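You operate a simulated robot arm through the tools that you are given. There is no shell and no other tool. Be economical: measure what you need, move in short steps, check, and stop when the job is done.

The job below is to be done with a simulated robot arm. You get a single attempt, and the scene is never put back.

## Task
Put the 60 mm spare pulley from the tasting table on the sorting bench and the 80 mm spare pulley on the rack shelf one.

It is judged by the outcome, as a careful person would: the job done as asked, and still so three seconds after it is handed in. It fails if anything else is knocked over, pushed out of place, dropped, spilled or broken.

## Robot
A 7-joint arm with a two-finger parallel gripper on a trunk, on a base that drives. Base frame: it is fixed to the floor where the robot stands at the start and does not move with it; the origin is under the middle of the robot, x ahead of it, y to its left, z up. Lengths are in mm, angles in rad, forces in N, time in s.
With the tool pointing down near the work surface it reaches from about 460 to 920 mm from the robot's upright axis, wherever it stands. Its first joint turns from -2.007 to 2.007 rad. Places, roughly: sorting bench [700, -2500, 800]; rack shelf one [800, -1100, 300]. Payload 3.91 kg.
Tool frame: the origin (TCP) lies between the finger pads and is the grasp point; the fingertips stand 30 mm ahead of it; z points along the fingers, y is the line along which they close. Largest opening 110 mm; finger width 20, thickness 10; the body of the gripper, 48 by 112 mm, starts 55 mm behind the TCP.
Orientation is that of the tool frame in the base frame, as [roll, pitch, yaw] about the fixed x, y, z axes, in that order (R = Rz(yaw) Ry(pitch) Rx(roll)). With the fingers straight down and closing along the base's y, the tool's x points along the base's -x, its y along +y and its z along -z.

## Interface
- The arm moves only by the tool apply_moves. Its argument "commands" is a list of rows, each an object of numbers (a shift or turn left out is 0, a gripper value left out holds the last): "claw": the finger opening in mm, from 0 to 110; "x", "y", "z": the shift along the tool's x, y, z in mm; "ax", "ay", "az": the turn, a rotation vector about the tool's x, y, z in rad. In form: [{"claw": .., "x": .., "y": .., "z": .., "ax": .., "ay": .., "az": ..}, ...]. A call has 1 to 10 rows; each row shifts and turns the commanded pose from where the row before left it, along the tool's axes as they then stand. Rows are played at 5 a second. More than 50 mm and 0.15 rad between two rows, or a gripper value outside its range, and nothing of the call is played. Where a pose cannot be reached the arm comes as near as it can. A force on the tool above 40 N (or 10 N above the force at the start of the call, whichever is more), or a blocked arm, ends the call early, and 0.2 s more pass. The fingers move at their own pace (about 153 mm/s each) and stop on an object; they squeeze with about 30 N. The grip force told is the motor's: it shows also when the fingers shut on nothing. Time passes only in rows, and 0.2 s behind the last, so rows that do not move let the fingers close. It gives the time, the measured TCP pose, the force on the tool (base axes), the opening and the grip force at its end, in the units of the frame above (readings bear some noise).
- Cameras (640 x 400 px; columns grow to the right, rows downward): "scene" is now at [220.4, 184.5, 1398.7]; the picture's right is [-0.23, -0.97, 0.00], its down [-0.68, 0.16, -0.71] and it looks along [0.69, -0.17, -0.70] (base axes); focal length 293 px, centre (320, 200). "wrist" rides on the gripper at [72, 17, -103] in the tool frame; the picture's right is [-0.23, 0.97, 0.00], its down [-0.76, -0.18, -0.62] and it looks along [-0.61, -0.14, 0.78] (tool axes); focal length 222 px, centre (320, 200). There is no depth. A picture from a camera that has moved, and an enlarged one, comes with that camera's place and axes in the base frame and with its lens.
- grab_frame(camera): a new picture of that camera. No time passes.
- move_column(by): slides the trunk up (or, below 0, down) by that many mm; the arm and the scene camera ride with it, the base frame stays. It gives what a move gives, with no picture.
- roll_base(legs): drives the robot by 1 to 6 legs, each [ahead, left, turn to the left] in mm, mm and rad, along the robot's own axes; the way and the turn of a leg run together, so that a leg with both is an arc; at most 1500 mm and 3.142 rad a leg. The arm and the cameras ride along, it lands a little off, and it stops where it bumps. It gives what a move gives.
- head_to(pan, tilt): turns the head with the scene camera to pan (to the left, within 1.396 rad either way) and tilt (down, from -0.506 to 1.204), counted from straight ahead of the robot. It gives what a move gives.
- inspect(camera, box): a new picture of the part [left, top, right, bottom] of that camera's present view, enlarged. No time passes.
- close_job(): hands the job in; it is judged then, once.

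Go step by step. Nothing tells you exact positions but the pictures and the camera data: compare them with the known pose of the tool, close in by small moves and look again before you grip or let go. The budget is 120 turns and 90 pictures, counting those below and the enlarged ones. Unless the task says otherwise, let go and move clear before handing in, and close with one line.

The tools are called after "Emit:" as name(argument=value, ...) on one line, values as JSON. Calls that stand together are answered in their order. apply_moves: Moves the arm, as the interface text tells. Its arguments: {"type":"object","properties":{"commands":{"type":"array","items":{"type":"object","properties":{"claw":{"type":"number"},"x":{"type":"number"},"y":{"type":"number"},"z":{"type":"number"},"ax":{"type":"number"},"ay":{"type":"number"},"az":{"type":"number"}}}}},"required":["commands"]} The other tools are called the same way: move_column (by) slides the trunk up or down; roll_base (legs) drives the base; head_to (pan, tilt) turns the head that bears the scene camera; grab_frame (camera) takes a picture; inspect (camera, box) takes an enlarged picture of a part of a camera's view; close_job () hands the job in.

At the start:

```text
time_s: 0.0
tcp_pos: [609.8, -267.7, 1032.9]
ee_rot: [-3.141, 0.0, -3.14]
ft_force: [0.3, 0.5, -0.1]
finger_gap: 110.2
grasp_force: 0.0
trunk travel left (down, up): [-750.0, 240.0]
robot x, y, heading: [0.4, 2.8, 0.002]
head pan, tilt: [-0.234, 0.778]
```

scene: 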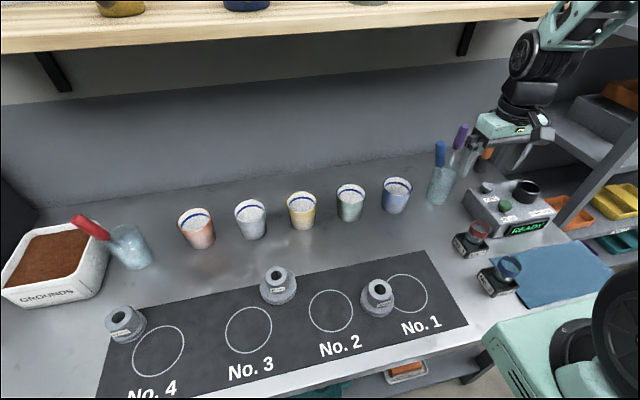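
wrist: 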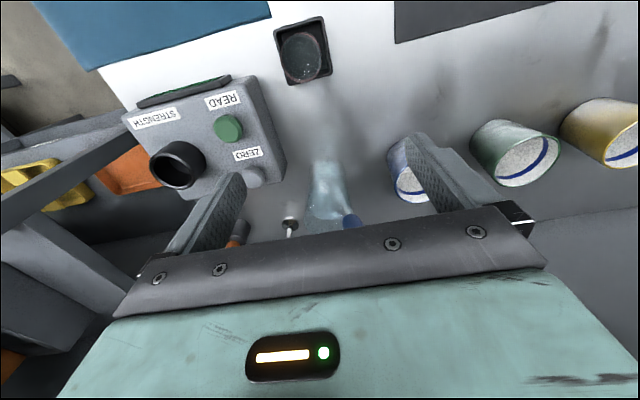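

I see three pulley-like items on the mat, each with a small label. I'll enlarge them to read which is which.

Emit:
inspect(camera="scene", box=[90, 290, 170, 350])

Emit:
inspect(camera="scene", box=[240, 255, 320, 315])

Emit:
inspect(camera="scene", box=[340, 265, 420, 325])

```text
6.67 times, centred on (130, 320) of scene
camera zoom: at [220.4, 184.5, 1398.7], right [-0.23, -0.97, 0.0], down [-0.68, 0.16, -0.71], along [0.69, -0.17, -0.7], focal length 1952 px, centre (1587, -600)
```

zoom: 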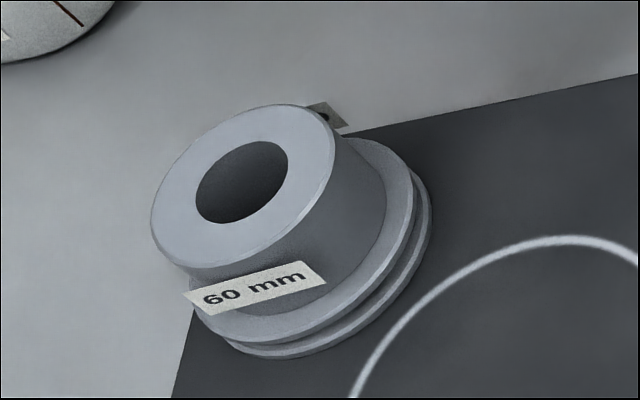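

```text
6.67 times, centred on (280, 285) of scene
camera zoom: at [220.4, 184.5, 1398.7], right [-0.23, -0.97, 0.0], down [-0.68, 0.16, -0.71], along [0.69, -0.17, -0.7], focal length 1952 px, centre (587, -367)
```

zoom: 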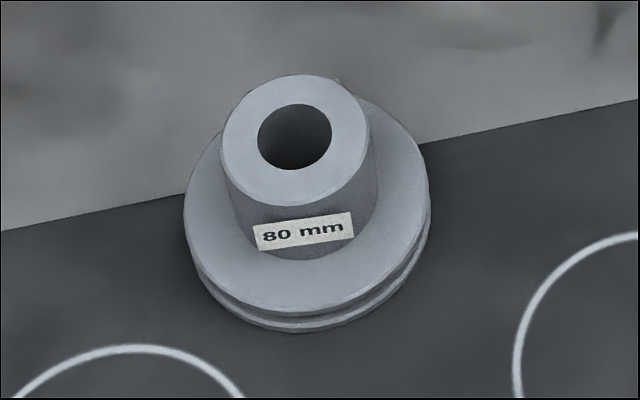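

```text
6.67 times, centred on (380, 295) of scene
camera zoom: at [220.4, 184.5, 1398.7], right [-0.23, -0.97, 0.0], down [-0.68, 0.16, -0.71], along [0.69, -0.17, -0.7], focal length 1952 px, centre (-80, -433)
```

zoom: 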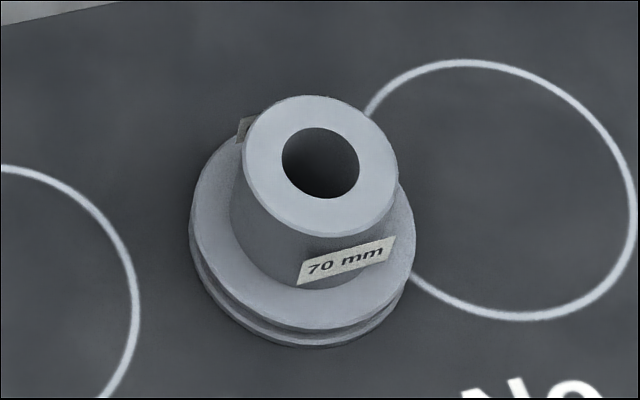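

The labels read 60 mm (left, about [536, 494]), 80 mm (middle, about [550, 194]) and 70 mm (right, not wanted). Before gripping I'll look over to the rack and the bench to plan how to place them.

Emit:
head_to(pan=-1.0, tilt=0.6)

Emit:
grab_frame(camera="scene")

Emit:
head_to(pan=-1.3, tilt=0.3)

Emit:
grab_frame(camera="scene")

```text
time_s: 1.1
tcp_pos: [609.7, -268.2, 1033.8]
ee_rot: [-3.141, 0.0, -3.14]
ft_force: [-0.4, 0.0, -0.1]
finger_gap: 110.2
grasp_force: 0.1
trunk travel left (down, up): [-750.0, 240.0]
robot x, y, heading: [-1.2, 1.8, 0.004]
head pan, tilt: [-1.0, 0.6]
```

```text
84 pictures are left
camera scene: at [188.8, 129.1, 1413.8], right [-0.84, -0.54, 0.0], down [-0.31, 0.48, -0.82], along [0.45, -0.69, -0.57], focal length 293 px, centre (320, 200)
```

scene: 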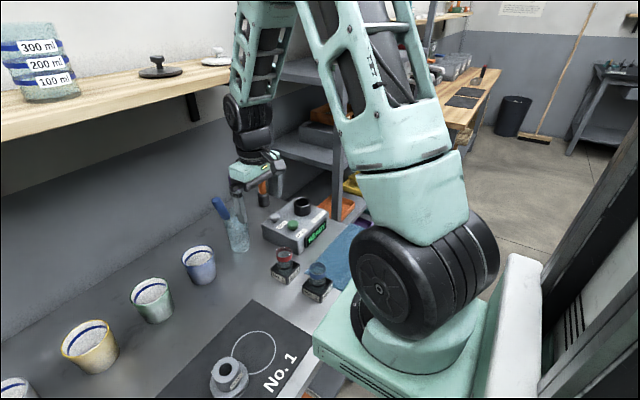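

```text
time_s: 1.9
tcp_pos: [610.9, -266.5, 1033.7]
ee_rot: [3.141, -0.002, -3.141]
ft_force: [-1.2, 1.0, 0.3]
finger_gap: 110.1
grasp_force: 0.0
trunk travel left (down, up): [-750.0, 240.0]
robot x, y, heading: [1.6, -1.3, -0.003]
head pan, tilt: [-1.3, 0.3]
```

```text
83 pictures are left
camera scene: at [166.0, 113.5, 1441.2], right [-0.96, -0.27, 0.0], down [-0.08, 0.29, -0.95], along [0.26, -0.92, -0.3], focal length 293 px, centre (320, 200)
```

scene: 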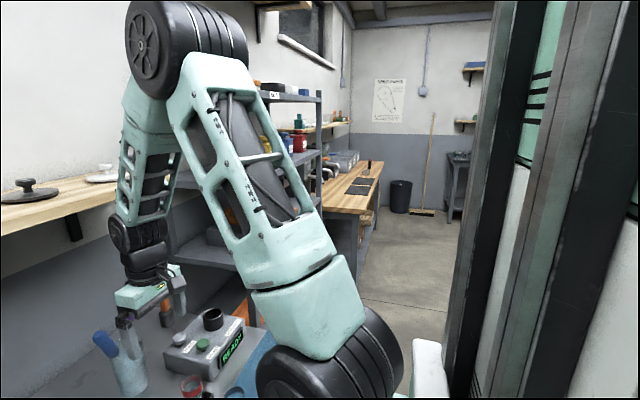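

The rack stands beyond the table's right end and has several shelves, so I need its clearances before choosing a grasp. I'll back off, slide right and look.

Emit:
roll_base(legs=[[-450, 0, 0], [0, -800, 0]])

Emit:
head_to(pan=-0.25, tilt=0.6)

Emit:
grab_frame(camera="scene")

```text
time_s: 8.6
tcp_pos: [166.1, -1077.3, 1033.0]
ee_rot: [3.141, 0.0, -3.135]
ft_force: [-0.4, -1.0, -0.6]
finger_gap: 110.2
grasp_force: 0.1
trunk travel left (down, up): [-750.0, 240.0]
robot x, y, heading: [-444.7, -812.2, 0.007]
head pan, tilt: [-1.3, 0.3]
```

```text
time_s: 9.9
tcp_pos: [167.4, -1075.3, 1033.3]
ee_rot: [-3.141, -0.001, -3.136]
ft_force: [-0.1, -0.1, 0.1]
finger_gap: 110.0
grasp_force: 0.2
trunk travel left (down, up): [-750.0, 240.0]
robot x, y, heading: [-451.5, -813.5, 0.009]
head pan, tilt: [-0.25, 0.6]
```

```text
82 pictures are left
camera scene: at [-220.2, -629.7, 1413.8], right [-0.24, -0.97, 0.0], down [-0.55, 0.14, -0.83], along [0.8, -0.2, -0.56], focal length 293 px, centre (320, 200)
```

scene: 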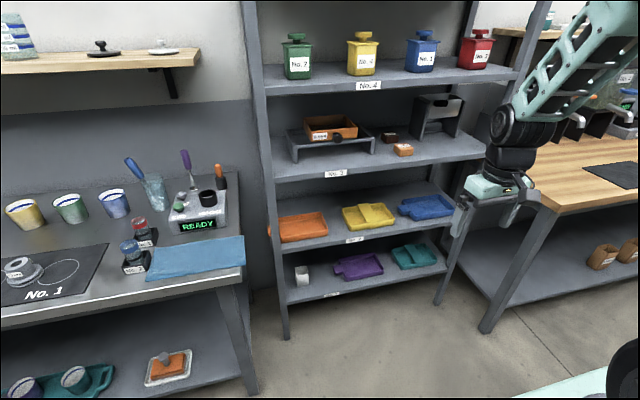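

The rack has labelled shelves; the lowest looks like No. 1. I'll zoom in on it.

Emit:
inspect(camera="scene", box=[260, 180, 480, 318])

Emit:
inspect(camera="scene", box=[270, 255, 350, 305])

```text
2.90 times, centred on (370, 249) of scene
camera zoom: at [-220.2, -629.7, 1413.8], right [-0.24, -0.97, 0.0], down [-0.55, 0.14, -0.83], along [0.8, -0.2, -0.56], focal length 849 px, centre (175, 58)
```

zoom: 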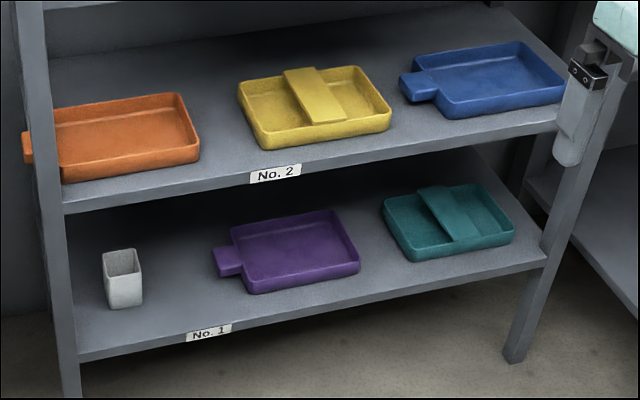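

```text
8.00 times, centred on (310, 280) of scene
camera zoom: at [-220.2, -629.7, 1413.8], right [-0.24, -0.97, 0.0], down [-0.55, 0.14, -0.83], along [0.8, -0.2, -0.56], focal length 2343 px, centre (400, -440)
```

zoom: 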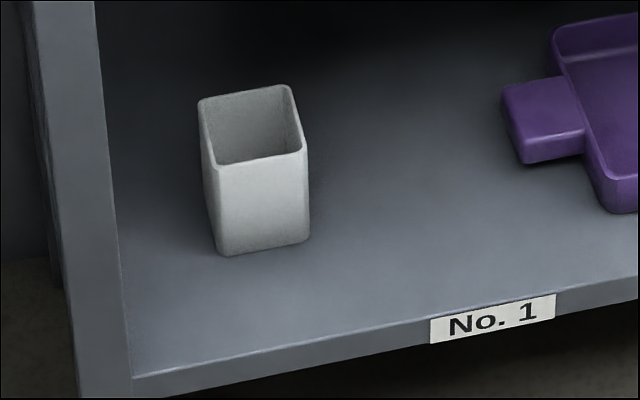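

Shelf No. 1 spans y of about -680 to -1490 with its front edge at x≈610. There is a free gap between the white cup and the purple tray handle, around [668, -872]. Shelf 2 sits about 290 mm above, so I'll grip the 80 mm hub with the tool tilted 45°. I'll set that tilt here in free space and then drive back to the table.

Emit:
apply_moves(commands=[{"ay": -0.131, "y": 40}, {"ay": -0.131, "y": 40}, {"ay": -0.131, "y": 40}, {"ay": -0.131, "y": 40}, {"ay": -0.131, "y": 40}, {"ay": -0.131, "y": 40}, {}])

Emit:
roll_base(legs=[[0, 1030, 0], [280, 0, 0]])

Emit:
head_to(pan=-0.1, tilt=0.8)

Emit:
grab_frame(camera="scene")

Emit:
grab_frame(camera="wrist")

```text
time_s: 11.5
tcp_pos: [185.2, -828.9, 1035.5]
ee_rot: [-3.141, 0.789, -3.134]
ft_force: [0.1, -0.5, -0.2]
finger_gap: 109.7
grasp_force: 0.0
out of reach, approached as far as the arm can: row 5, 6
trunk travel left (down, up): [-750.0, 240.0]
robot x, y, heading: [-442.7, -811.6, 0.01]
head pan, tilt: [-0.25, 0.6]
```

```text
time_s: 18.2
tcp_pos: [452.1, 184.9, 1035.2]
ee_rot: [3.141, 0.786, -3.133]
ft_force: [0.1, 0.6, 0.8]
finger_gap: 110.2
grasp_force: 0.0
trunk travel left (down, up): [-750.0, 240.0]
robot x, y, heading: [-178.7, 203.1, 0.005]
head pan, tilt: [-0.25, 0.6]
```

```text
time_s: 19.0
tcp_pos: [452.9, 184.9, 1035.4]
ee_rot: [-3.141, 0.785, -3.132]
ft_force: [0.7, 0.0, 0.3]
finger_gap: 110.1
grasp_force: 0.0
trunk travel left (down, up): [-750.0, 240.0]
robot x, y, heading: [-173.4, 201.1, 0.009]
head pan, tilt: [-0.099, 0.799]
```

```text
79 pictures are left
camera scene: at [42.7, 398.1, 1397.0], right [-0.09, -1.0, 0.0], down [-0.71, 0.07, -0.7], along [0.69, -0.06, -0.72], focal length 293 px, centre (320, 200)
```

scene: 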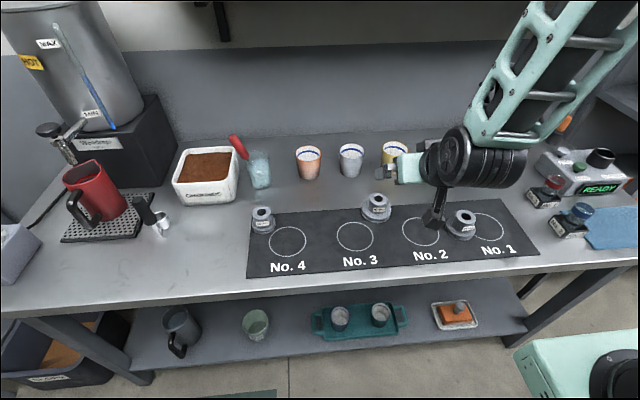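

```text
78 pictures are left
camera wrist: at [326.9, 200.2, 1058.7], right [0.15, 0.98, 0.16], down [0.1, -0.18, 0.98], along [0.98, -0.13, -0.12], focal length 222 px, centre (320, 200)
```

wrist: 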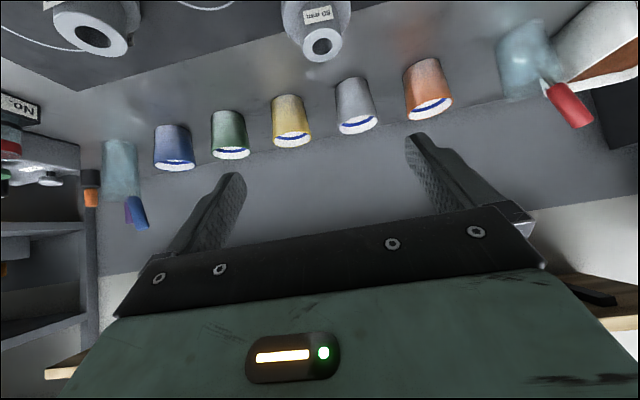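

The gripper is tilted 45° and the 80 mm pulley is in view of both cameras. I'll zoom in on it to fix its position.

Emit:
inspect(camera="scene", box=[340, 180, 420, 230])

Emit:
inspect(camera="wrist", box=[260, 0, 388, 80])

```text
8.00 times, centred on (380, 205) of scene
camera zoom: at [42.7, 398.1, 1397.0], right [-0.09, -1.0, 0.0], down [-0.71, 0.07, -0.7], along [0.69, -0.06, -0.72], focal length 2343 px, centre (-160, 160)
```

zoom: 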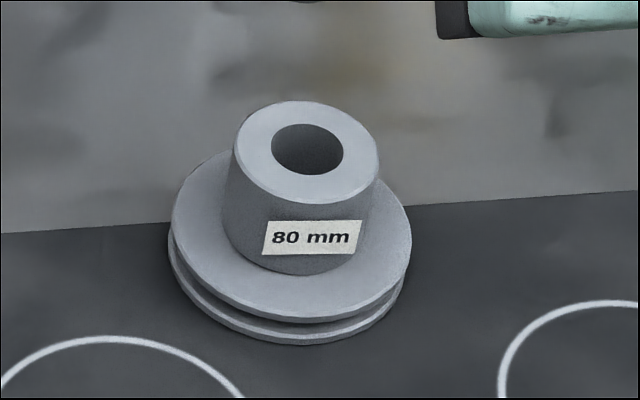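

```text
5.00 times, centred on (324, 40) of wrist
camera zoom: at [326.9, 200.2, 1058.7], right [0.15, 0.98, 0.16], down [0.1, -0.18, 0.98], along [0.98, -0.13, -0.12], focal length 1111 px, centre (300, 1000)
```

zoom: 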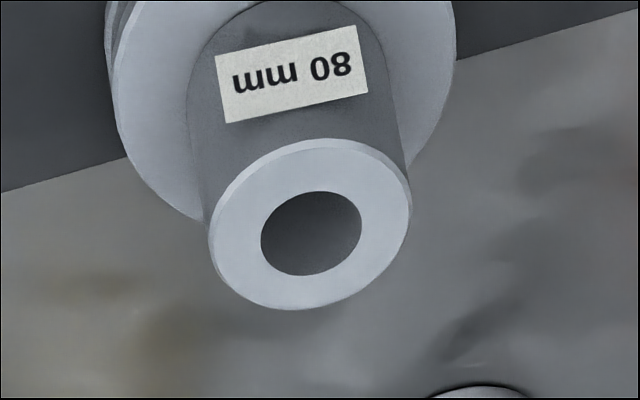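

Both cameras put the hub axis near [562, 201], with its top at about z=850, the flange about 12 mm thick and the hub 46 mm across. I'll move to a pre-grasp point 80 mm back along the tool axis and check.

Emit:
apply_moves(commands=[{"z": 29.4, "x": 15.2, "y": 4, "claw": 80}, {"z": 29.4, "x": 15.2, "y": 4}, {"z": 29.4, "x": 15.2, "y": 4}, {"z": 29.4, "x": 15.2, "y": 4}, {}])

Emit:
inspect(camera="scene", box=[300, 150, 460, 250])

Emit:
grab_frame(camera="wrist")

```text
time_s: 20.2
tcp_pos: [491.7, 201.4, 909.6]
ee_rot: [-3.141, 0.788, -3.133]
ft_force: [-0.7, 0.4, -0.7]
finger_gap: 79.9
grasp_force: 0.1
trunk travel left (down, up): [-750.0, 240.0]
robot x, y, heading: [-177.4, 200.5, 0.002]
head pan, tilt: [-0.099, 0.799]
```

```text
4.00 times, centred on (380, 200) of scene
camera zoom: at [42.5, 398.1, 1397.0], right [-0.09, -1.0, 0.0], down [-0.71, 0.07, -0.7], along [0.69, -0.06, -0.72], focal length 1172 px, centre (80, 200)
```

zoom: 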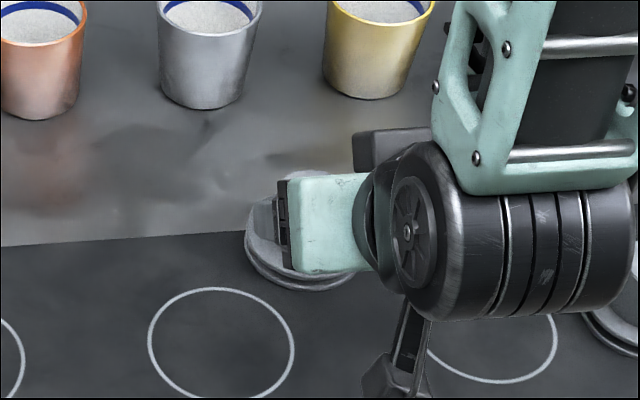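

```text
74 pictures are left
camera wrist: at [366.0, 217.3, 932.0], right [0.15, 0.98, 0.16], down [0.1, -0.18, 0.98], along [0.98, -0.13, -0.12], focal length 222 px, centre (320, 200)
```

wrist: 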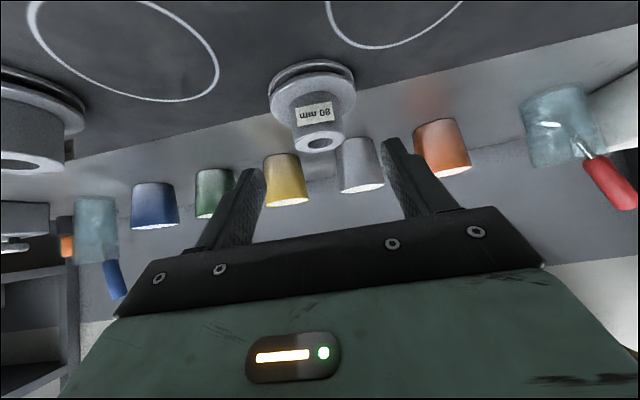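

Pre-grasp is reached and the pulley sits between the fingers in the wrist view. I'll zoom in to refine.

Emit:
inspect(camera="wrist", box=[240, 50, 400, 150])

```text
4.00 times, centred on (320, 100) of wrist
camera zoom: at [366.0, 217.3, 932.0], right [0.15, 0.98, 0.16], down [0.1, -0.18, 0.98], along [0.98, -0.13, -0.12], focal length 888 px, centre (320, 600)
```

zoom: 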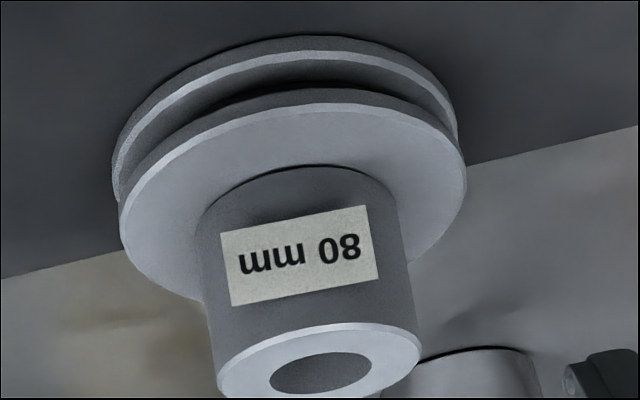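

The hub axis is at about [561.5, 200], with the flange top at z≈819 and the hub top at z≈856. I'll advance 81 mm along the tool axis and close.

Emit:
apply_moves(commands=[{"z": 27.2, "y": -0.5}, {"z": 27.2, "y": -0.5}, {"z": 27.2, "y": -0.4}, {}])

Emit:
grab_frame(camera="wrist")

```text
time_s: 21.2
tcp_pos: [550.2, 198.4, 851.7]
ee_rot: [-3.139, 0.787, -3.134]
ft_force: [-0.2, -1.1, -0.3]
finger_gap: 80.0
grasp_force: 0.1
trunk travel left (down, up): [-750.0, 240.0]
robot x, y, heading: [-176.3, 203.2, 0.006]
head pan, tilt: [-0.099, 0.799]
```

```text
72 pictures are left
camera wrist: at [425.0, 215.1, 874.6], right [0.15, 0.98, 0.16], down [0.1, -0.18, 0.98], along [0.98, -0.13, -0.12], focal length 222 px, centre (320, 200)
```

wrist: 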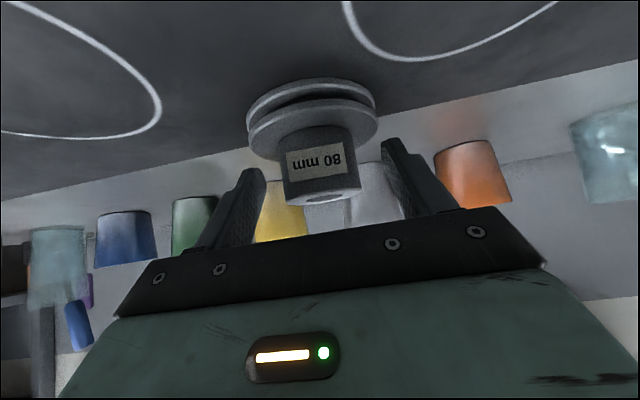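

The hub is centred between the fingers at the right depth, so I'll close the gripper.

Emit:
apply_moves(commands=[{"claw": 40}, {}, {}, {}])

Emit:
grab_frame(camera="wrist")

```text
time_s: 22.2
tcp_pos: [550.1, 199.0, 852.4]
ee_rot: [-3.141, 0.784, -3.134]
ft_force: [0.0, -3.4, 0.2]
finger_gap: 43.6
grasp_force: 30.1
trunk travel left (down, up): [-750.0, 240.0]
robot x, y, heading: [-176.4, 199.3, 0.007]
head pan, tilt: [-0.099, 0.799]
```

```text
71 pictures are left
camera wrist: at [425.0, 214.9, 874.7], right [0.15, 0.97, 0.16], down [0.1, -0.18, 0.98], along [0.98, -0.14, -0.12], focal length 222 px, centre (320, 200)
```

wrist: 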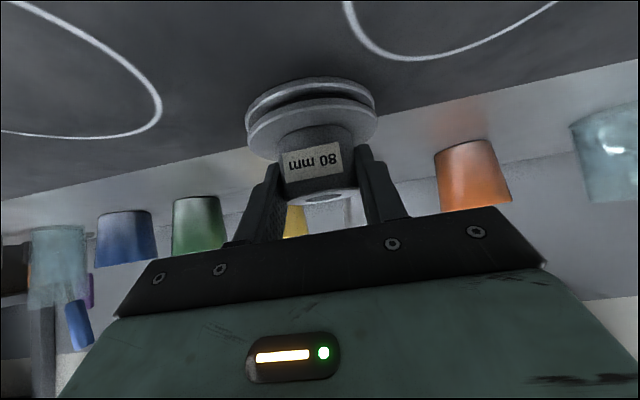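

The hub is held at 43.6 mm with 30 N. I'll lift straight up, keeping the claw command.

Emit:
apply_moves(commands=[{"z": -14, "x": -14, "claw": 40}, {"z": -25, "x": -25}, {"z": -25, "x": -25}, {"z": -25, "x": -25}, {"z": -25, "x": -25}, {}])

Emit:
grab_frame(camera="wrist")

```text
time_s: 23.6
tcp_pos: [548.3, 201.0, 1013.6]
ee_rot: [-3.141, 0.785, -3.133]
ft_force: [-0.5, 0.6, -2.9]
finger_gap: 43.7
grasp_force: 29.9
trunk travel left (down, up): [-750.0, 240.0]
robot x, y, heading: [-175.3, 198.6, 0.01]
head pan, tilt: [-0.099, 0.799]
```

```text
70 pictures are left
camera wrist: at [423.4, 216.1, 1036.4], right [0.15, 0.98, 0.16], down [0.1, -0.18, 0.98], along [0.98, -0.13, -0.12], focal length 222 px, centre (320, 200)
```

wrist: 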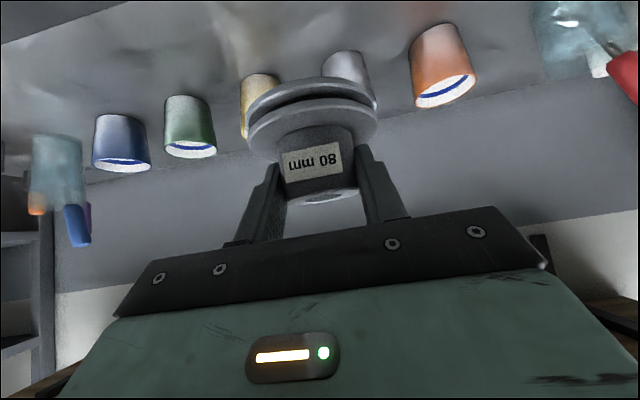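

The pulley is held firmly and upright. Next I'll back away from the table, slide to the rack in line with the free gap and lower the trunk.

Emit:
roll_base(legs=[[-320, 0, 0], [0, -1075, 0]])

Emit:
move_column(by=-560)

Emit:
head_to(pan=-0.1, tilt=0.5)

Emit:
grab_frame(camera="scene")

Emit:
grab_frame(camera="wrist")

```text
time_s: 30.8
tcp_pos: [244.3, -846.4, 1013.2]
ee_rot: [3.141, 0.785, -3.12]
ft_force: [0.4, -0.7, -3.5]
finger_gap: 43.4
grasp_force: 30.3
trunk travel left (down, up): [-750.0, 240.0]
robot x, y, heading: [-481.5, -857.4, 0.024]
head pan, tilt: [-0.099, 0.799]
```

```text
refused: -560 is not a number from -400 to 400
```

```text
time_s: 31.6
tcp_pos: [244.3, -846.0, 1012.7]
ee_rot: [-3.142, 0.785, -3.121]
ft_force: [-0.4, 0.1, -2.4]
finger_gap: 43.5
grasp_force: 30.0
trunk travel left (down, up): [-750.0, 240.0]
robot x, y, heading: [-479.5, -855.3, 0.022]
head pan, tilt: [-0.099, 0.499]
```

```text
69 pictures are left
camera scene: at [-254.3, -655.9, 1422.8], right [-0.08, -1.0, 0.0], down [-0.48, 0.04, -0.88], along [0.87, -0.07, -0.48], focal length 293 px, centre (320, 200)
```

scene: 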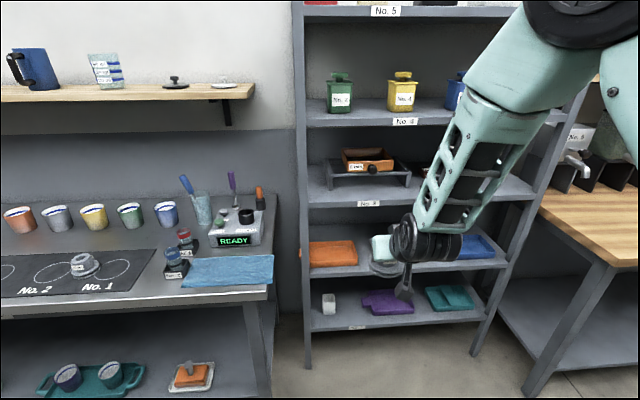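

```text
68 pictures are left
camera wrist: at [118.5, -831.9, 1036.2], right [0.14, 0.98, 0.16], down [0.1, -0.18, 0.98], along [0.98, -0.12, -0.12], focal length 222 px, centre (320, 200)
```

wrist: 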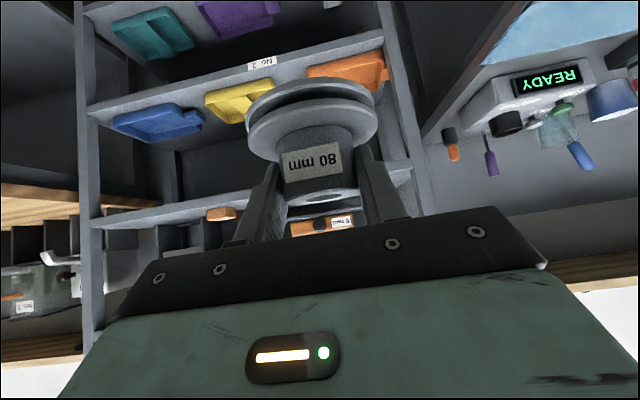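

Everything is still held. I'll lower the trunk in two steps and correct the small heading error, then look into shelf 1.

Emit:
roll_base(legs=[[0, -8, -0.022]])

Emit:
move_column(by=-280)

Emit:
move_column(by=-280)

Emit:
grab_frame(camera="scene")

Emit:
grab_frame(camera="wrist")

```text
time_s: 32.3
tcp_pos: [244.6, -870.3, 1012.0]
ee_rot: [3.141, 0.785, 3.14]
ft_force: [-0.4, -0.2, -2.3]
finger_gap: 43.5
grasp_force: 30.1
trunk travel left (down, up): [-750.0, 240.0]
robot x, y, heading: [-483.5, -862.2, 0.001]
head pan, tilt: [-0.099, 0.499]
```

```text
time_s: 35.1
tcp_pos: [244.1, -870.8, 733.1]
ee_rot: [3.14, 0.787, -3.14]
ft_force: [-0.1, 0.2, -2.9]
finger_gap: 43.4
grasp_force: 30.2
trunk travel left (down, up): [-470.0, 520.0]
robot x, y, heading: [-480.4, -862.5, -0.005]
head pan, tilt: [-0.099, 0.499]
```

```text
time_s: 38.0
tcp_pos: [244.5, -870.1, 453.3]
ee_rot: [-3.141, 0.786, -3.141]
ft_force: [-0.5, 0.1, -3.7]
finger_gap: 43.4
grasp_force: 29.8
trunk travel left (down, up): [-190.0, 800.0]
robot x, y, heading: [-481.4, -866.9, -0.002]
head pan, tilt: [-0.099, 0.499]
```

```text
67 pictures are left
camera scene: at [-250.0, -668.9, 862.9], right [-0.1, -0.99, 0.0], down [-0.48, 0.05, -0.88], along [0.87, -0.09, -0.48], focal length 293 px, centre (320, 200)
```

scene: 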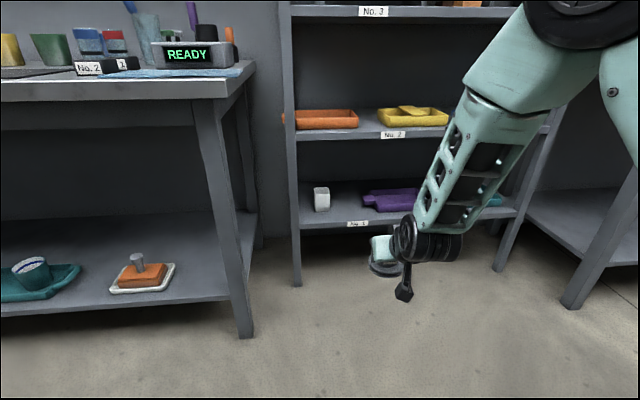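

```text
66 pictures are left
camera wrist: at [118.9, -853.1, 476.2], right [0.16, 0.97, 0.16], down [0.1, -0.18, 0.98], along [0.98, -0.14, -0.12], focal length 222 px, centre (320, 200)
```

wrist: 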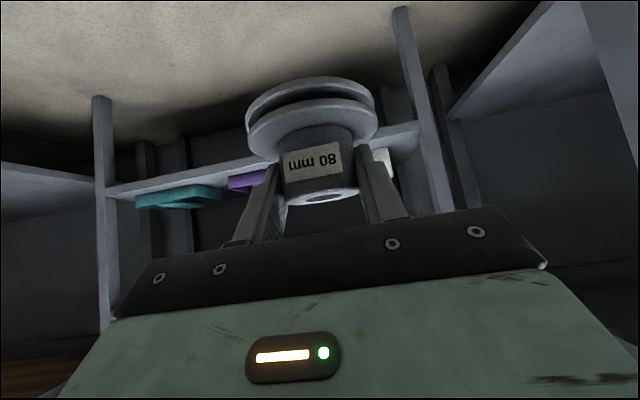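

The gripper is now at shelf-1 level, with a clear scene view. I'll zoom in to measure the shelf's height, front edge and gap.

Emit:
inspect(camera="scene", box=[280, 160, 440, 260])

```text
4.00 times, centred on (360, 210) of scene
camera zoom: at [-250.0, -668.9, 862.9], right [-0.1, -0.99, 0.0], down [-0.48, 0.05, -0.88], along [0.87, -0.09, -0.48], focal length 1172 px, centre (160, 160)
```

zoom: 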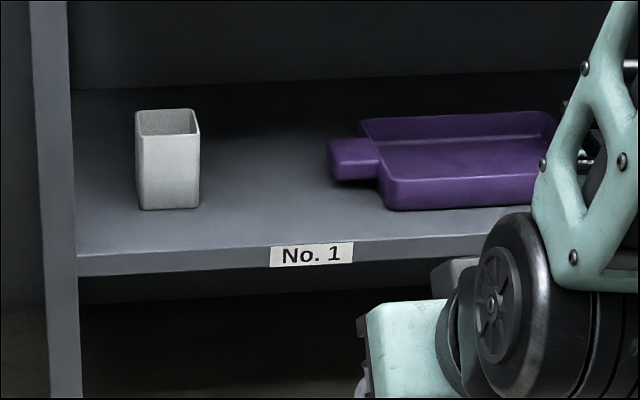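

The shelf-1 top triangulates to z≈296 and its front edge to x≈619. The free gap runs from y=-803 to -940, and I'm centred on it. I'll lower a bit more and drive in partway with the pulley still well above the shelf.

Emit:
move_column(by=-55)

Emit:
roll_base(legs=[[300, 0, 0]])

Emit:
grab_frame(camera="scene")

Emit:
grab_frame(camera="wrist")

```text
time_s: 38.9
tcp_pos: [244.2, -869.4, 397.9]
ee_rot: [-3.141, 0.787, -3.141]
ft_force: [-0.8, -0.1, -3.2]
finger_gap: 43.5
grasp_force: 30.1
trunk travel left (down, up): [-135.0, 855.0]
robot x, y, heading: [-479.4, -866.8, 0.002]
head pan, tilt: [-0.099, 0.499]
```

```text
time_s: 41.0
tcp_pos: [545.7, -865.7, 397.8]
ee_rot: [-3.14, 0.787, -3.138]
ft_force: [-0.3, 0.2, -3.8]
finger_gap: 43.6
grasp_force: 29.8
trunk travel left (down, up): [-135.0, 855.0]
robot x, y, heading: [-180.5, -860.7, 0.001]
head pan, tilt: [-0.099, 0.499]
```

```text
64 pictures are left
camera scene: at [50.2, -667.3, 807.9], right [-0.1, -1.0, 0.0], down [-0.48, 0.05, -0.88], along [0.87, -0.08, -0.48], focal length 293 px, centre (320, 200)
```

scene: 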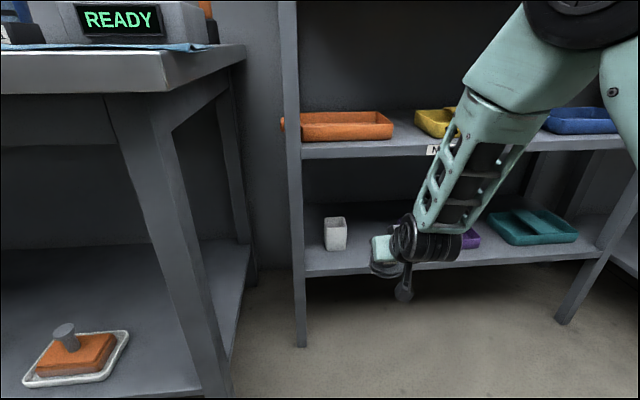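

```text
63 pictures are left
camera wrist: at [419.9, -849.6, 421.2], right [0.16, 0.97, 0.16], down [0.1, -0.18, 0.98], along [0.98, -0.14, -0.12], focal length 222 px, centre (320, 200)
```

wrist: 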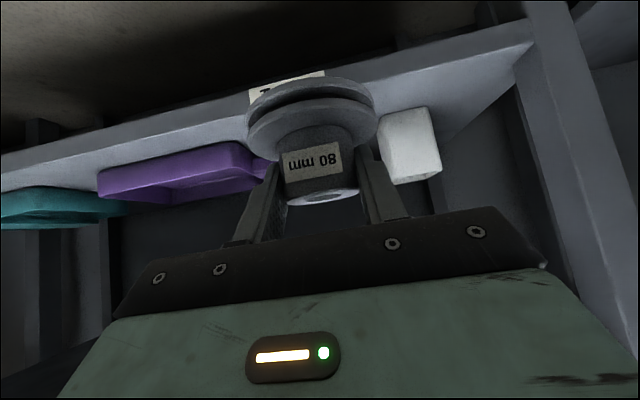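

The lateral position looks good: the gap is between the purple tray and the cup, with the pulley above shelf level. I'll drive in 85 mm and then look again.

Emit:
roll_base(legs=[[85, -4, 0]])

Emit:
grab_frame(camera="wrist")

Emit:
inspect(camera="scene", box=[280, 180, 440, 280])

```text
time_s: 42.1
tcp_pos: [632.9, -869.9, 398.4]
ee_rot: [3.141, 0.786, -3.135]
ft_force: [-0.5, 0.7, -2.9]
finger_gap: 43.5
grasp_force: 30.3
trunk travel left (down, up): [-135.0, 855.0]
robot x, y, heading: [-91.3, -869.2, -0.001]
head pan, tilt: [-0.099, 0.499]
```

```text
62 pictures are left
camera wrist: at [507.1, -853.4, 421.2], right [0.16, 0.97, 0.16], down [0.1, -0.18, 0.98], along [0.98, -0.14, -0.12], focal length 222 px, centre (320, 200)
```

wrist: 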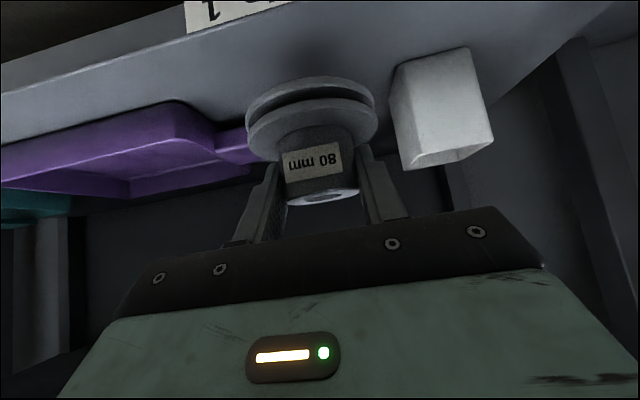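

```text
4.00 times, centred on (360, 230) of scene
camera zoom: at [137.5, -671.0, 807.9], right [-0.1, -1.0, 0.0], down [-0.48, 0.05, -0.88], along [0.87, -0.08, -0.48], focal length 1172 px, centre (160, 80)
```

zoom: 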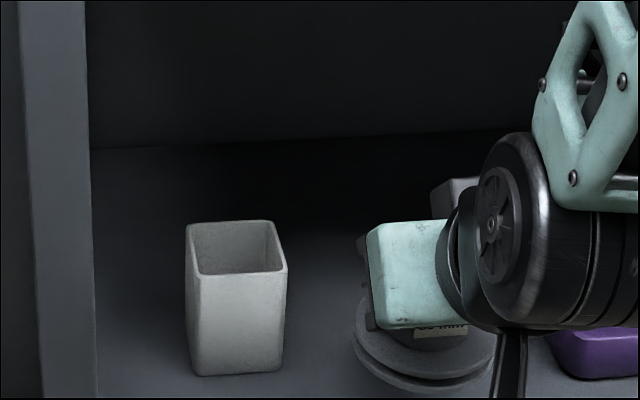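

The pulley is in line with the gap. I'll advance 33 mm with the arm and lower to about 10 mm above the shelf.

Emit:
apply_moves(commands=[{"z": 12, "x": -12}, {"z": 11.3, "x": -11.3}, {"z": 10, "x": 10}, {"z": 10, "x": 10}, {"z": 10, "x": 10}, {}])

Emit:
grab_frame(camera="wrist")

Emit:
inspect(camera="scene", box=[280, 180, 440, 280])

```text
time_s: 43.5
tcp_pos: [666.0, -868.8, 355.7]
ee_rot: [3.141, 0.783, -3.137]
ft_force: [-0.6, 0.0, -3.3]
finger_gap: 43.6
grasp_force: 29.9
trunk travel left (down, up): [-135.0, 855.0]
robot x, y, heading: [-93.2, -865.7, 0.003]
head pan, tilt: [-0.099, 0.499]
```

```text
60 pictures are left
camera wrist: at [540.9, -852.8, 379.2], right [0.16, 0.97, 0.16], down [0.1, -0.18, 0.98], along [0.98, -0.14, -0.12], focal length 222 px, centre (320, 200)
```

wrist: 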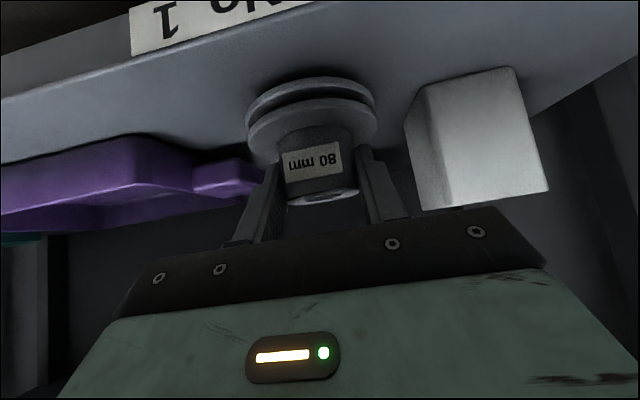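

```text
4.00 times, centred on (360, 230) of scene
camera zoom: at [137.5, -671.0, 807.9], right [-0.1, -1.0, 0.0], down [-0.48, 0.05, -0.88], along [0.87, -0.08, -0.48], focal length 1172 px, centre (160, 80)
```

zoom: 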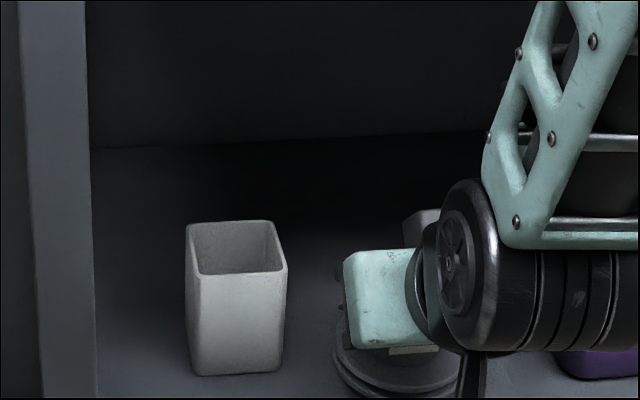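

The pulley is over the shelf with clear gaps on both sides. I'll lower in small steps until it touches.

Emit:
apply_moves(commands=[{"z": 1.8, "x": 1.8}, {"z": 1.8, "x": 1.8}, {"z": 1.8, "x": 1.8}, {}])

Emit:
inspect(camera="wrist", box=[224, 20, 416, 140])

```text
time_s: 44.5
tcp_pos: [665.4, -871.2, 348.1]
ee_rot: [3.141, 0.786, -3.137]
ft_force: [0.5, 0.0, -2.3]
finger_gap: 43.5
grasp_force: 30.2
trunk travel left (down, up): [-135.0, 855.0]
robot x, y, heading: [-92.4, -864.8, 0.006]
head pan, tilt: [-0.099, 0.499]
```

```text
3.33 times, centred on (320, 80) of wrist
camera zoom: at [539.6, -853.8, 371.2], right [0.16, 0.97, 0.16], down [0.1, -0.18, 0.98], along [0.98, -0.14, -0.12], focal length 740 px, centre (320, 600)
```

zoom: 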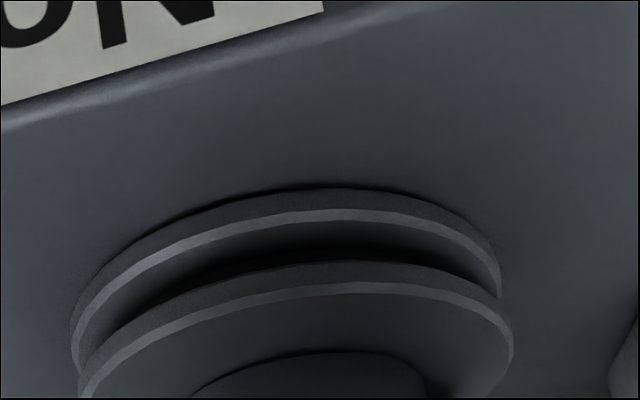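

It's very close to the surface and there is no contact force yet. I'll continue in 2 mm steps.

Emit:
apply_moves(commands=[{"z": 1.4, "x": 1.4}, {}])

Emit:
apply_moves(commands=[{"z": 1.4, "x": 1.4}, {}])

```text
time_s: 45.1
tcp_pos: [666.0, -869.5, 348.3]
ee_rot: [-3.14, 0.789, -3.138]
ft_force: [-5.2, -0.5, 16.6]
finger_gap: 43.4
grasp_force: 29.7
trunk travel left (down, up): [-135.0, 855.0]
robot x, y, heading: [-90.9, -866.4, 0.002]
head pan, tilt: [-0.099, 0.499]
```

```text
time_s: 45.7
tcp_pos: [665.3, -869.7, 346.5]
ee_rot: [-3.141, 0.79, -3.138]
ft_force: [-2.3, -1.0, 26.5]
finger_gap: 43.5
grasp_force: 30.1
trunk travel left (down, up): [-135.0, 855.0]
robot x, y, heading: [-92.2, -863.9, 0.002]
head pan, tilt: [-0.099, 0.499]
```

Contact is confirmed. I'll ease the pressure, open to 62 mm and retreat along the tool axis.

Emit:
apply_moves(commands=[{"z": -1, "x": -1}, {"claw": 64}, {}, {}])

Emit:
grab_frame(camera="wrist")

```text
time_s: 46.7
tcp_pos: [664.1, -868.0, 344.4]
ee_rot: [-3.139, 0.782, -3.134]
ft_force: [-0.4, 0.2, 0.0]
finger_gap: 63.9
grasp_force: 0.1
trunk travel left (down, up): [-135.0, 855.0]
robot x, y, heading: [-91.7, -865.8, 0.003]
head pan, tilt: [-0.099, 0.499]
```

```text
57 pictures are left
camera wrist: at [539.0, -853.0, 368.0], right [0.16, 0.97, 0.16], down [0.1, -0.18, 0.98], along [0.98, -0.14, -0.13], focal length 222 px, centre (320, 200)
```

wrist: 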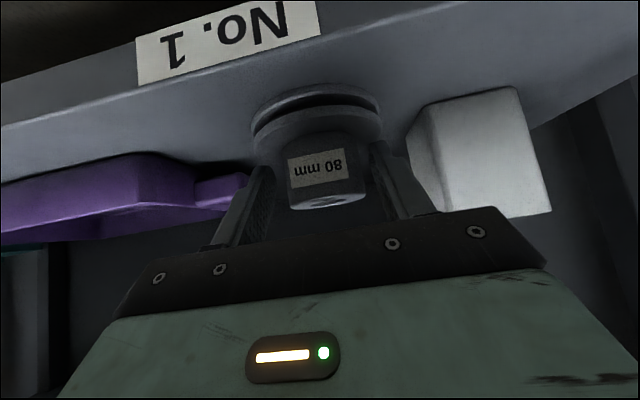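

It's released and standing upright. I'll retreat along the tool axis.

Emit:
apply_moves(commands=[{"z": -20, "x": -1}, {"z": -35}, {"z": -35}, {"z": -20}, {}])

Emit:
roll_base(legs=[[-300, 0, 0]])

Emit:
grab_frame(camera="scene")

Emit:
inspect(camera="scene", box=[290, 170, 450, 270])

```text
time_s: 47.9
tcp_pos: [587.9, -869.1, 425.2]
ee_rot: [-3.14, 0.785, -3.136]
ft_force: [-1.2, 0.5, 0.2]
finger_gap: 63.7
grasp_force: 0.1
trunk travel left (down, up): [-135.0, 855.0]
robot x, y, heading: [-93.1, -869.9, 0.001]
head pan, tilt: [-0.099, 0.499]
```

```text
time_s: 49.9
tcp_pos: [283.6, -870.4, 424.6]
ee_rot: [-3.141, 0.784, -3.136]
ft_force: [0.6, 0.4, 1.0]
finger_gap: 64.0
grasp_force: 0.0
trunk travel left (down, up): [-135.0, 855.0]
robot x, y, heading: [-402.7, -867.0, 0.005]
head pan, tilt: [-0.099, 0.499]
```

```text
56 pictures are left
camera scene: at [-167.5, -672.2, 807.9], right [-0.1, -1.0, 0.0], down [-0.48, 0.05, -0.88], along [0.87, -0.08, -0.48], focal length 293 px, centre (320, 200)
```

scene: 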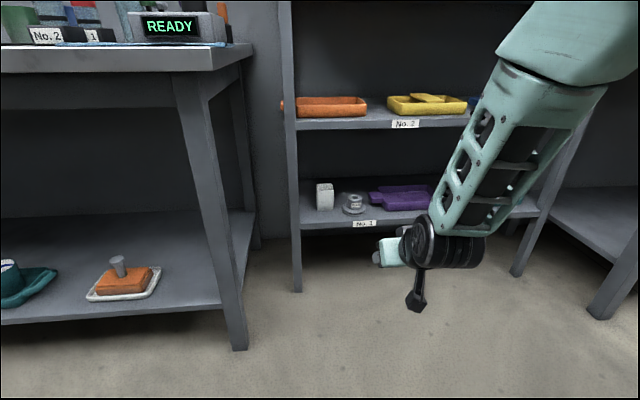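

```text
4.00 times, centred on (370, 220) of scene
camera zoom: at [-167.5, -672.2, 807.9], right [-0.1, -1.0, 0.0], down [-0.48, 0.05, -0.88], along [0.87, -0.08, -0.48], focal length 1172 px, centre (120, 120)
```

zoom: 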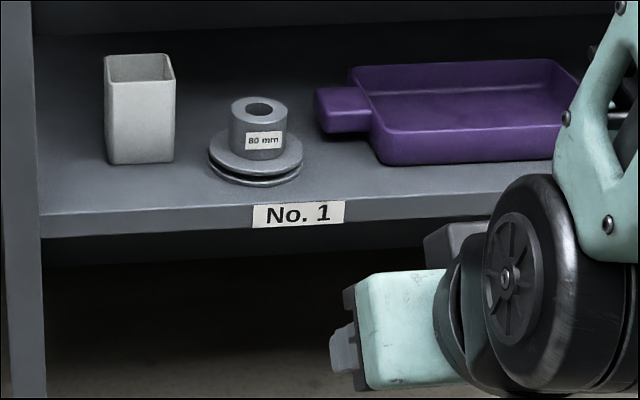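

The 80 mm pulley stands upright on shelf No. 1 and nothing else was disturbed. Next I'll raise the trunk and drive back to the table for the 60 mm pulley.

Emit:
move_column(by=310)

Emit:
move_column(by=305)

Emit:
roll_base(legs=[[0, 1365, 0], [160, 0, 0]])

Emit:
head_to(pan=-0.1, tilt=0.8)

Emit:
grab_frame(camera="scene")

Emit:
grab_frame(camera="wrist")

```text
time_s: 53.0
tcp_pos: [283.0, -868.8, 735.9]
ee_rot: [3.141, 0.784, -3.138]
ft_force: [1.1, -0.4, 0.6]
finger_gap: 64.2
grasp_force: 0.1
trunk travel left (down, up): [-445.0, 545.0]
robot x, y, heading: [-397.6, -867.1, 0.001]
head pan, tilt: [-0.099, 0.499]
```

```text
time_s: 56.0
tcp_pos: [282.6, -869.1, 1040.5]
ee_rot: [-3.141, 0.785, -3.136]
ft_force: [-0.3, 0.5, -1.2]
finger_gap: 63.9
grasp_force: 0.1
trunk travel left (down, up): [-750.0, 240.0]
robot x, y, heading: [-399.3, -865.0, 0.008]
head pan, tilt: [-0.099, 0.499]
```

```text
time_s: 63.8
tcp_pos: [435.1, 485.2, 1041.2]
ee_rot: [3.141, 0.784, -3.139]
ft_force: [0.2, -1.1, 0.2]
finger_gap: 64.0
grasp_force: 0.1
trunk travel left (down, up): [-750.0, 240.0]
robot x, y, heading: [-243.4, 490.7, 0.003]
head pan, tilt: [-0.099, 0.499]
```

```text
time_s: 64.6
tcp_pos: [436.0, 485.6, 1040.3]
ee_rot: [-3.141, 0.784, -3.14]
ft_force: [-0.2, -0.3, -0.7]
finger_gap: 64.0
grasp_force: 0.0
trunk travel left (down, up): [-750.0, 240.0]
robot x, y, heading: [-242.4, 492.2, 0.002]
head pan, tilt: [-0.099, 0.799]
```

```text
54 pictures are left
camera scene: at [-23.4, 684.7, 1397.0], right [-0.1, -1.0, 0.0], down [-0.71, 0.07, -0.7], along [0.69, -0.07, -0.72], focal length 293 px, centre (320, 200)
```

scene: 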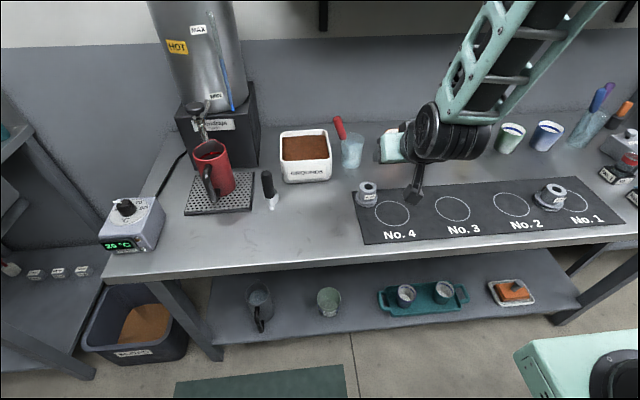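

```text
53 pictures are left
camera wrist: at [310.8, 501.3, 1063.2], right [0.16, 0.97, 0.16], down [0.1, -0.18, 0.98], along [0.98, -0.14, -0.12], focal length 222 px, centre (320, 200)
```

wrist: 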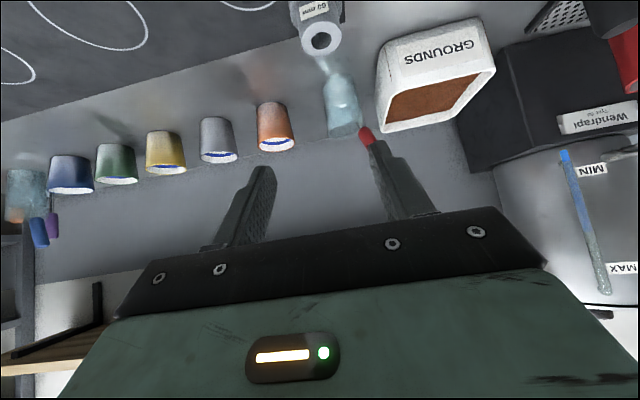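

The 60 mm pulley is straight ahead at about [539, 499]. I'll go to the pre-grasp and measure.

Emit:
apply_moves(commands=[{"z": 28.8, "x": 17.2, "y": 3.4, "claw": 80}, {"z": 28.8, "x": 17.2, "y": 3.4}, {"z": 28.8, "x": 17.2, "y": 3.4}, {"z": 28.8, "x": 17.2, "y": 3.4}, {}])

Emit:
grab_frame(camera="wrist")

Emit:
inspect(camera="wrist", box=[240, 50, 400, 150])

```text
time_s: 65.8
tcp_pos: [469.8, 497.7, 908.0]
ee_rot: [-3.142, 0.786, -3.14]
ft_force: [1.1, 0.5, 0.2]
finger_gap: 79.9
grasp_force: 0.1
trunk travel left (down, up): [-750.0, 240.0]
robot x, y, heading: [-238.8, 486.6, 0.001]
head pan, tilt: [-0.099, 0.799]
```

```text
52 pictures are left
camera wrist: at [343.8, 513.9, 931.3], right [0.16, 0.97, 0.16], down [0.1, -0.18, 0.98], along [0.98, -0.14, -0.12], focal length 222 px, centre (320, 200)
```

wrist: 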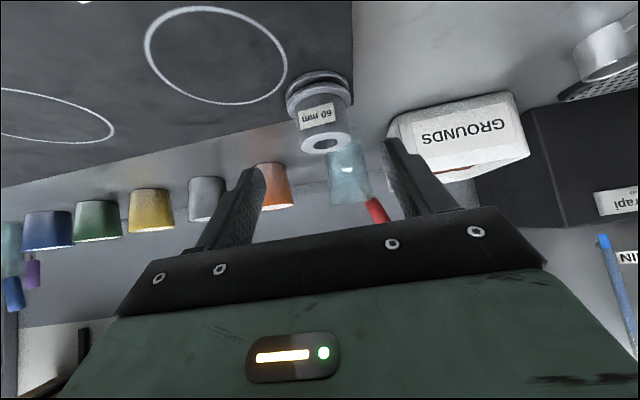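

```text
4.00 times, centred on (320, 100) of wrist
camera zoom: at [343.8, 513.9, 931.3], right [0.16, 0.97, 0.16], down [0.1, -0.18, 0.98], along [0.98, -0.14, -0.12], focal length 888 px, centre (320, 600)
```

zoom: 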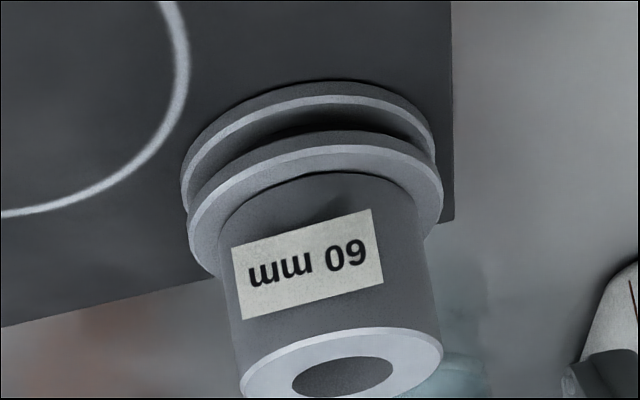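

The hub axis is at about [539.5, 500], with the flange top at about z=820. I'll advance along the tool axis as before.

Emit:
apply_moves(commands=[{"z": 27, "x": -0.5, "y": 0.6}, {"z": 27, "x": -0.5, "y": 0.6}, {"z": 26.4, "x": -0.3, "y": 0.6}, {}])

Emit:
grab_frame(camera="wrist")

```text
time_s: 66.8
tcp_pos: [526.5, 500.3, 854.0]
ee_rot: [-3.139, 0.786, -3.141]
ft_force: [0.8, 0.3, 0.1]
finger_gap: 79.7
grasp_force: 0.0
trunk travel left (down, up): [-750.0, 240.0]
robot x, y, heading: [-242.5, 486.0, -0.002]
head pan, tilt: [-0.099, 0.799]
```

```text
50 pictures are left
camera wrist: at [401.8, 516.8, 876.8], right [0.16, 0.97, 0.16], down [0.1, -0.18, 0.98], along [0.98, -0.14, -0.12], focal length 222 px, centre (320, 200)
```

wrist: 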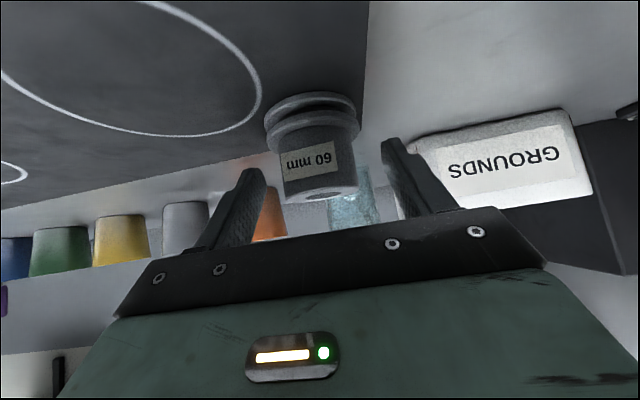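

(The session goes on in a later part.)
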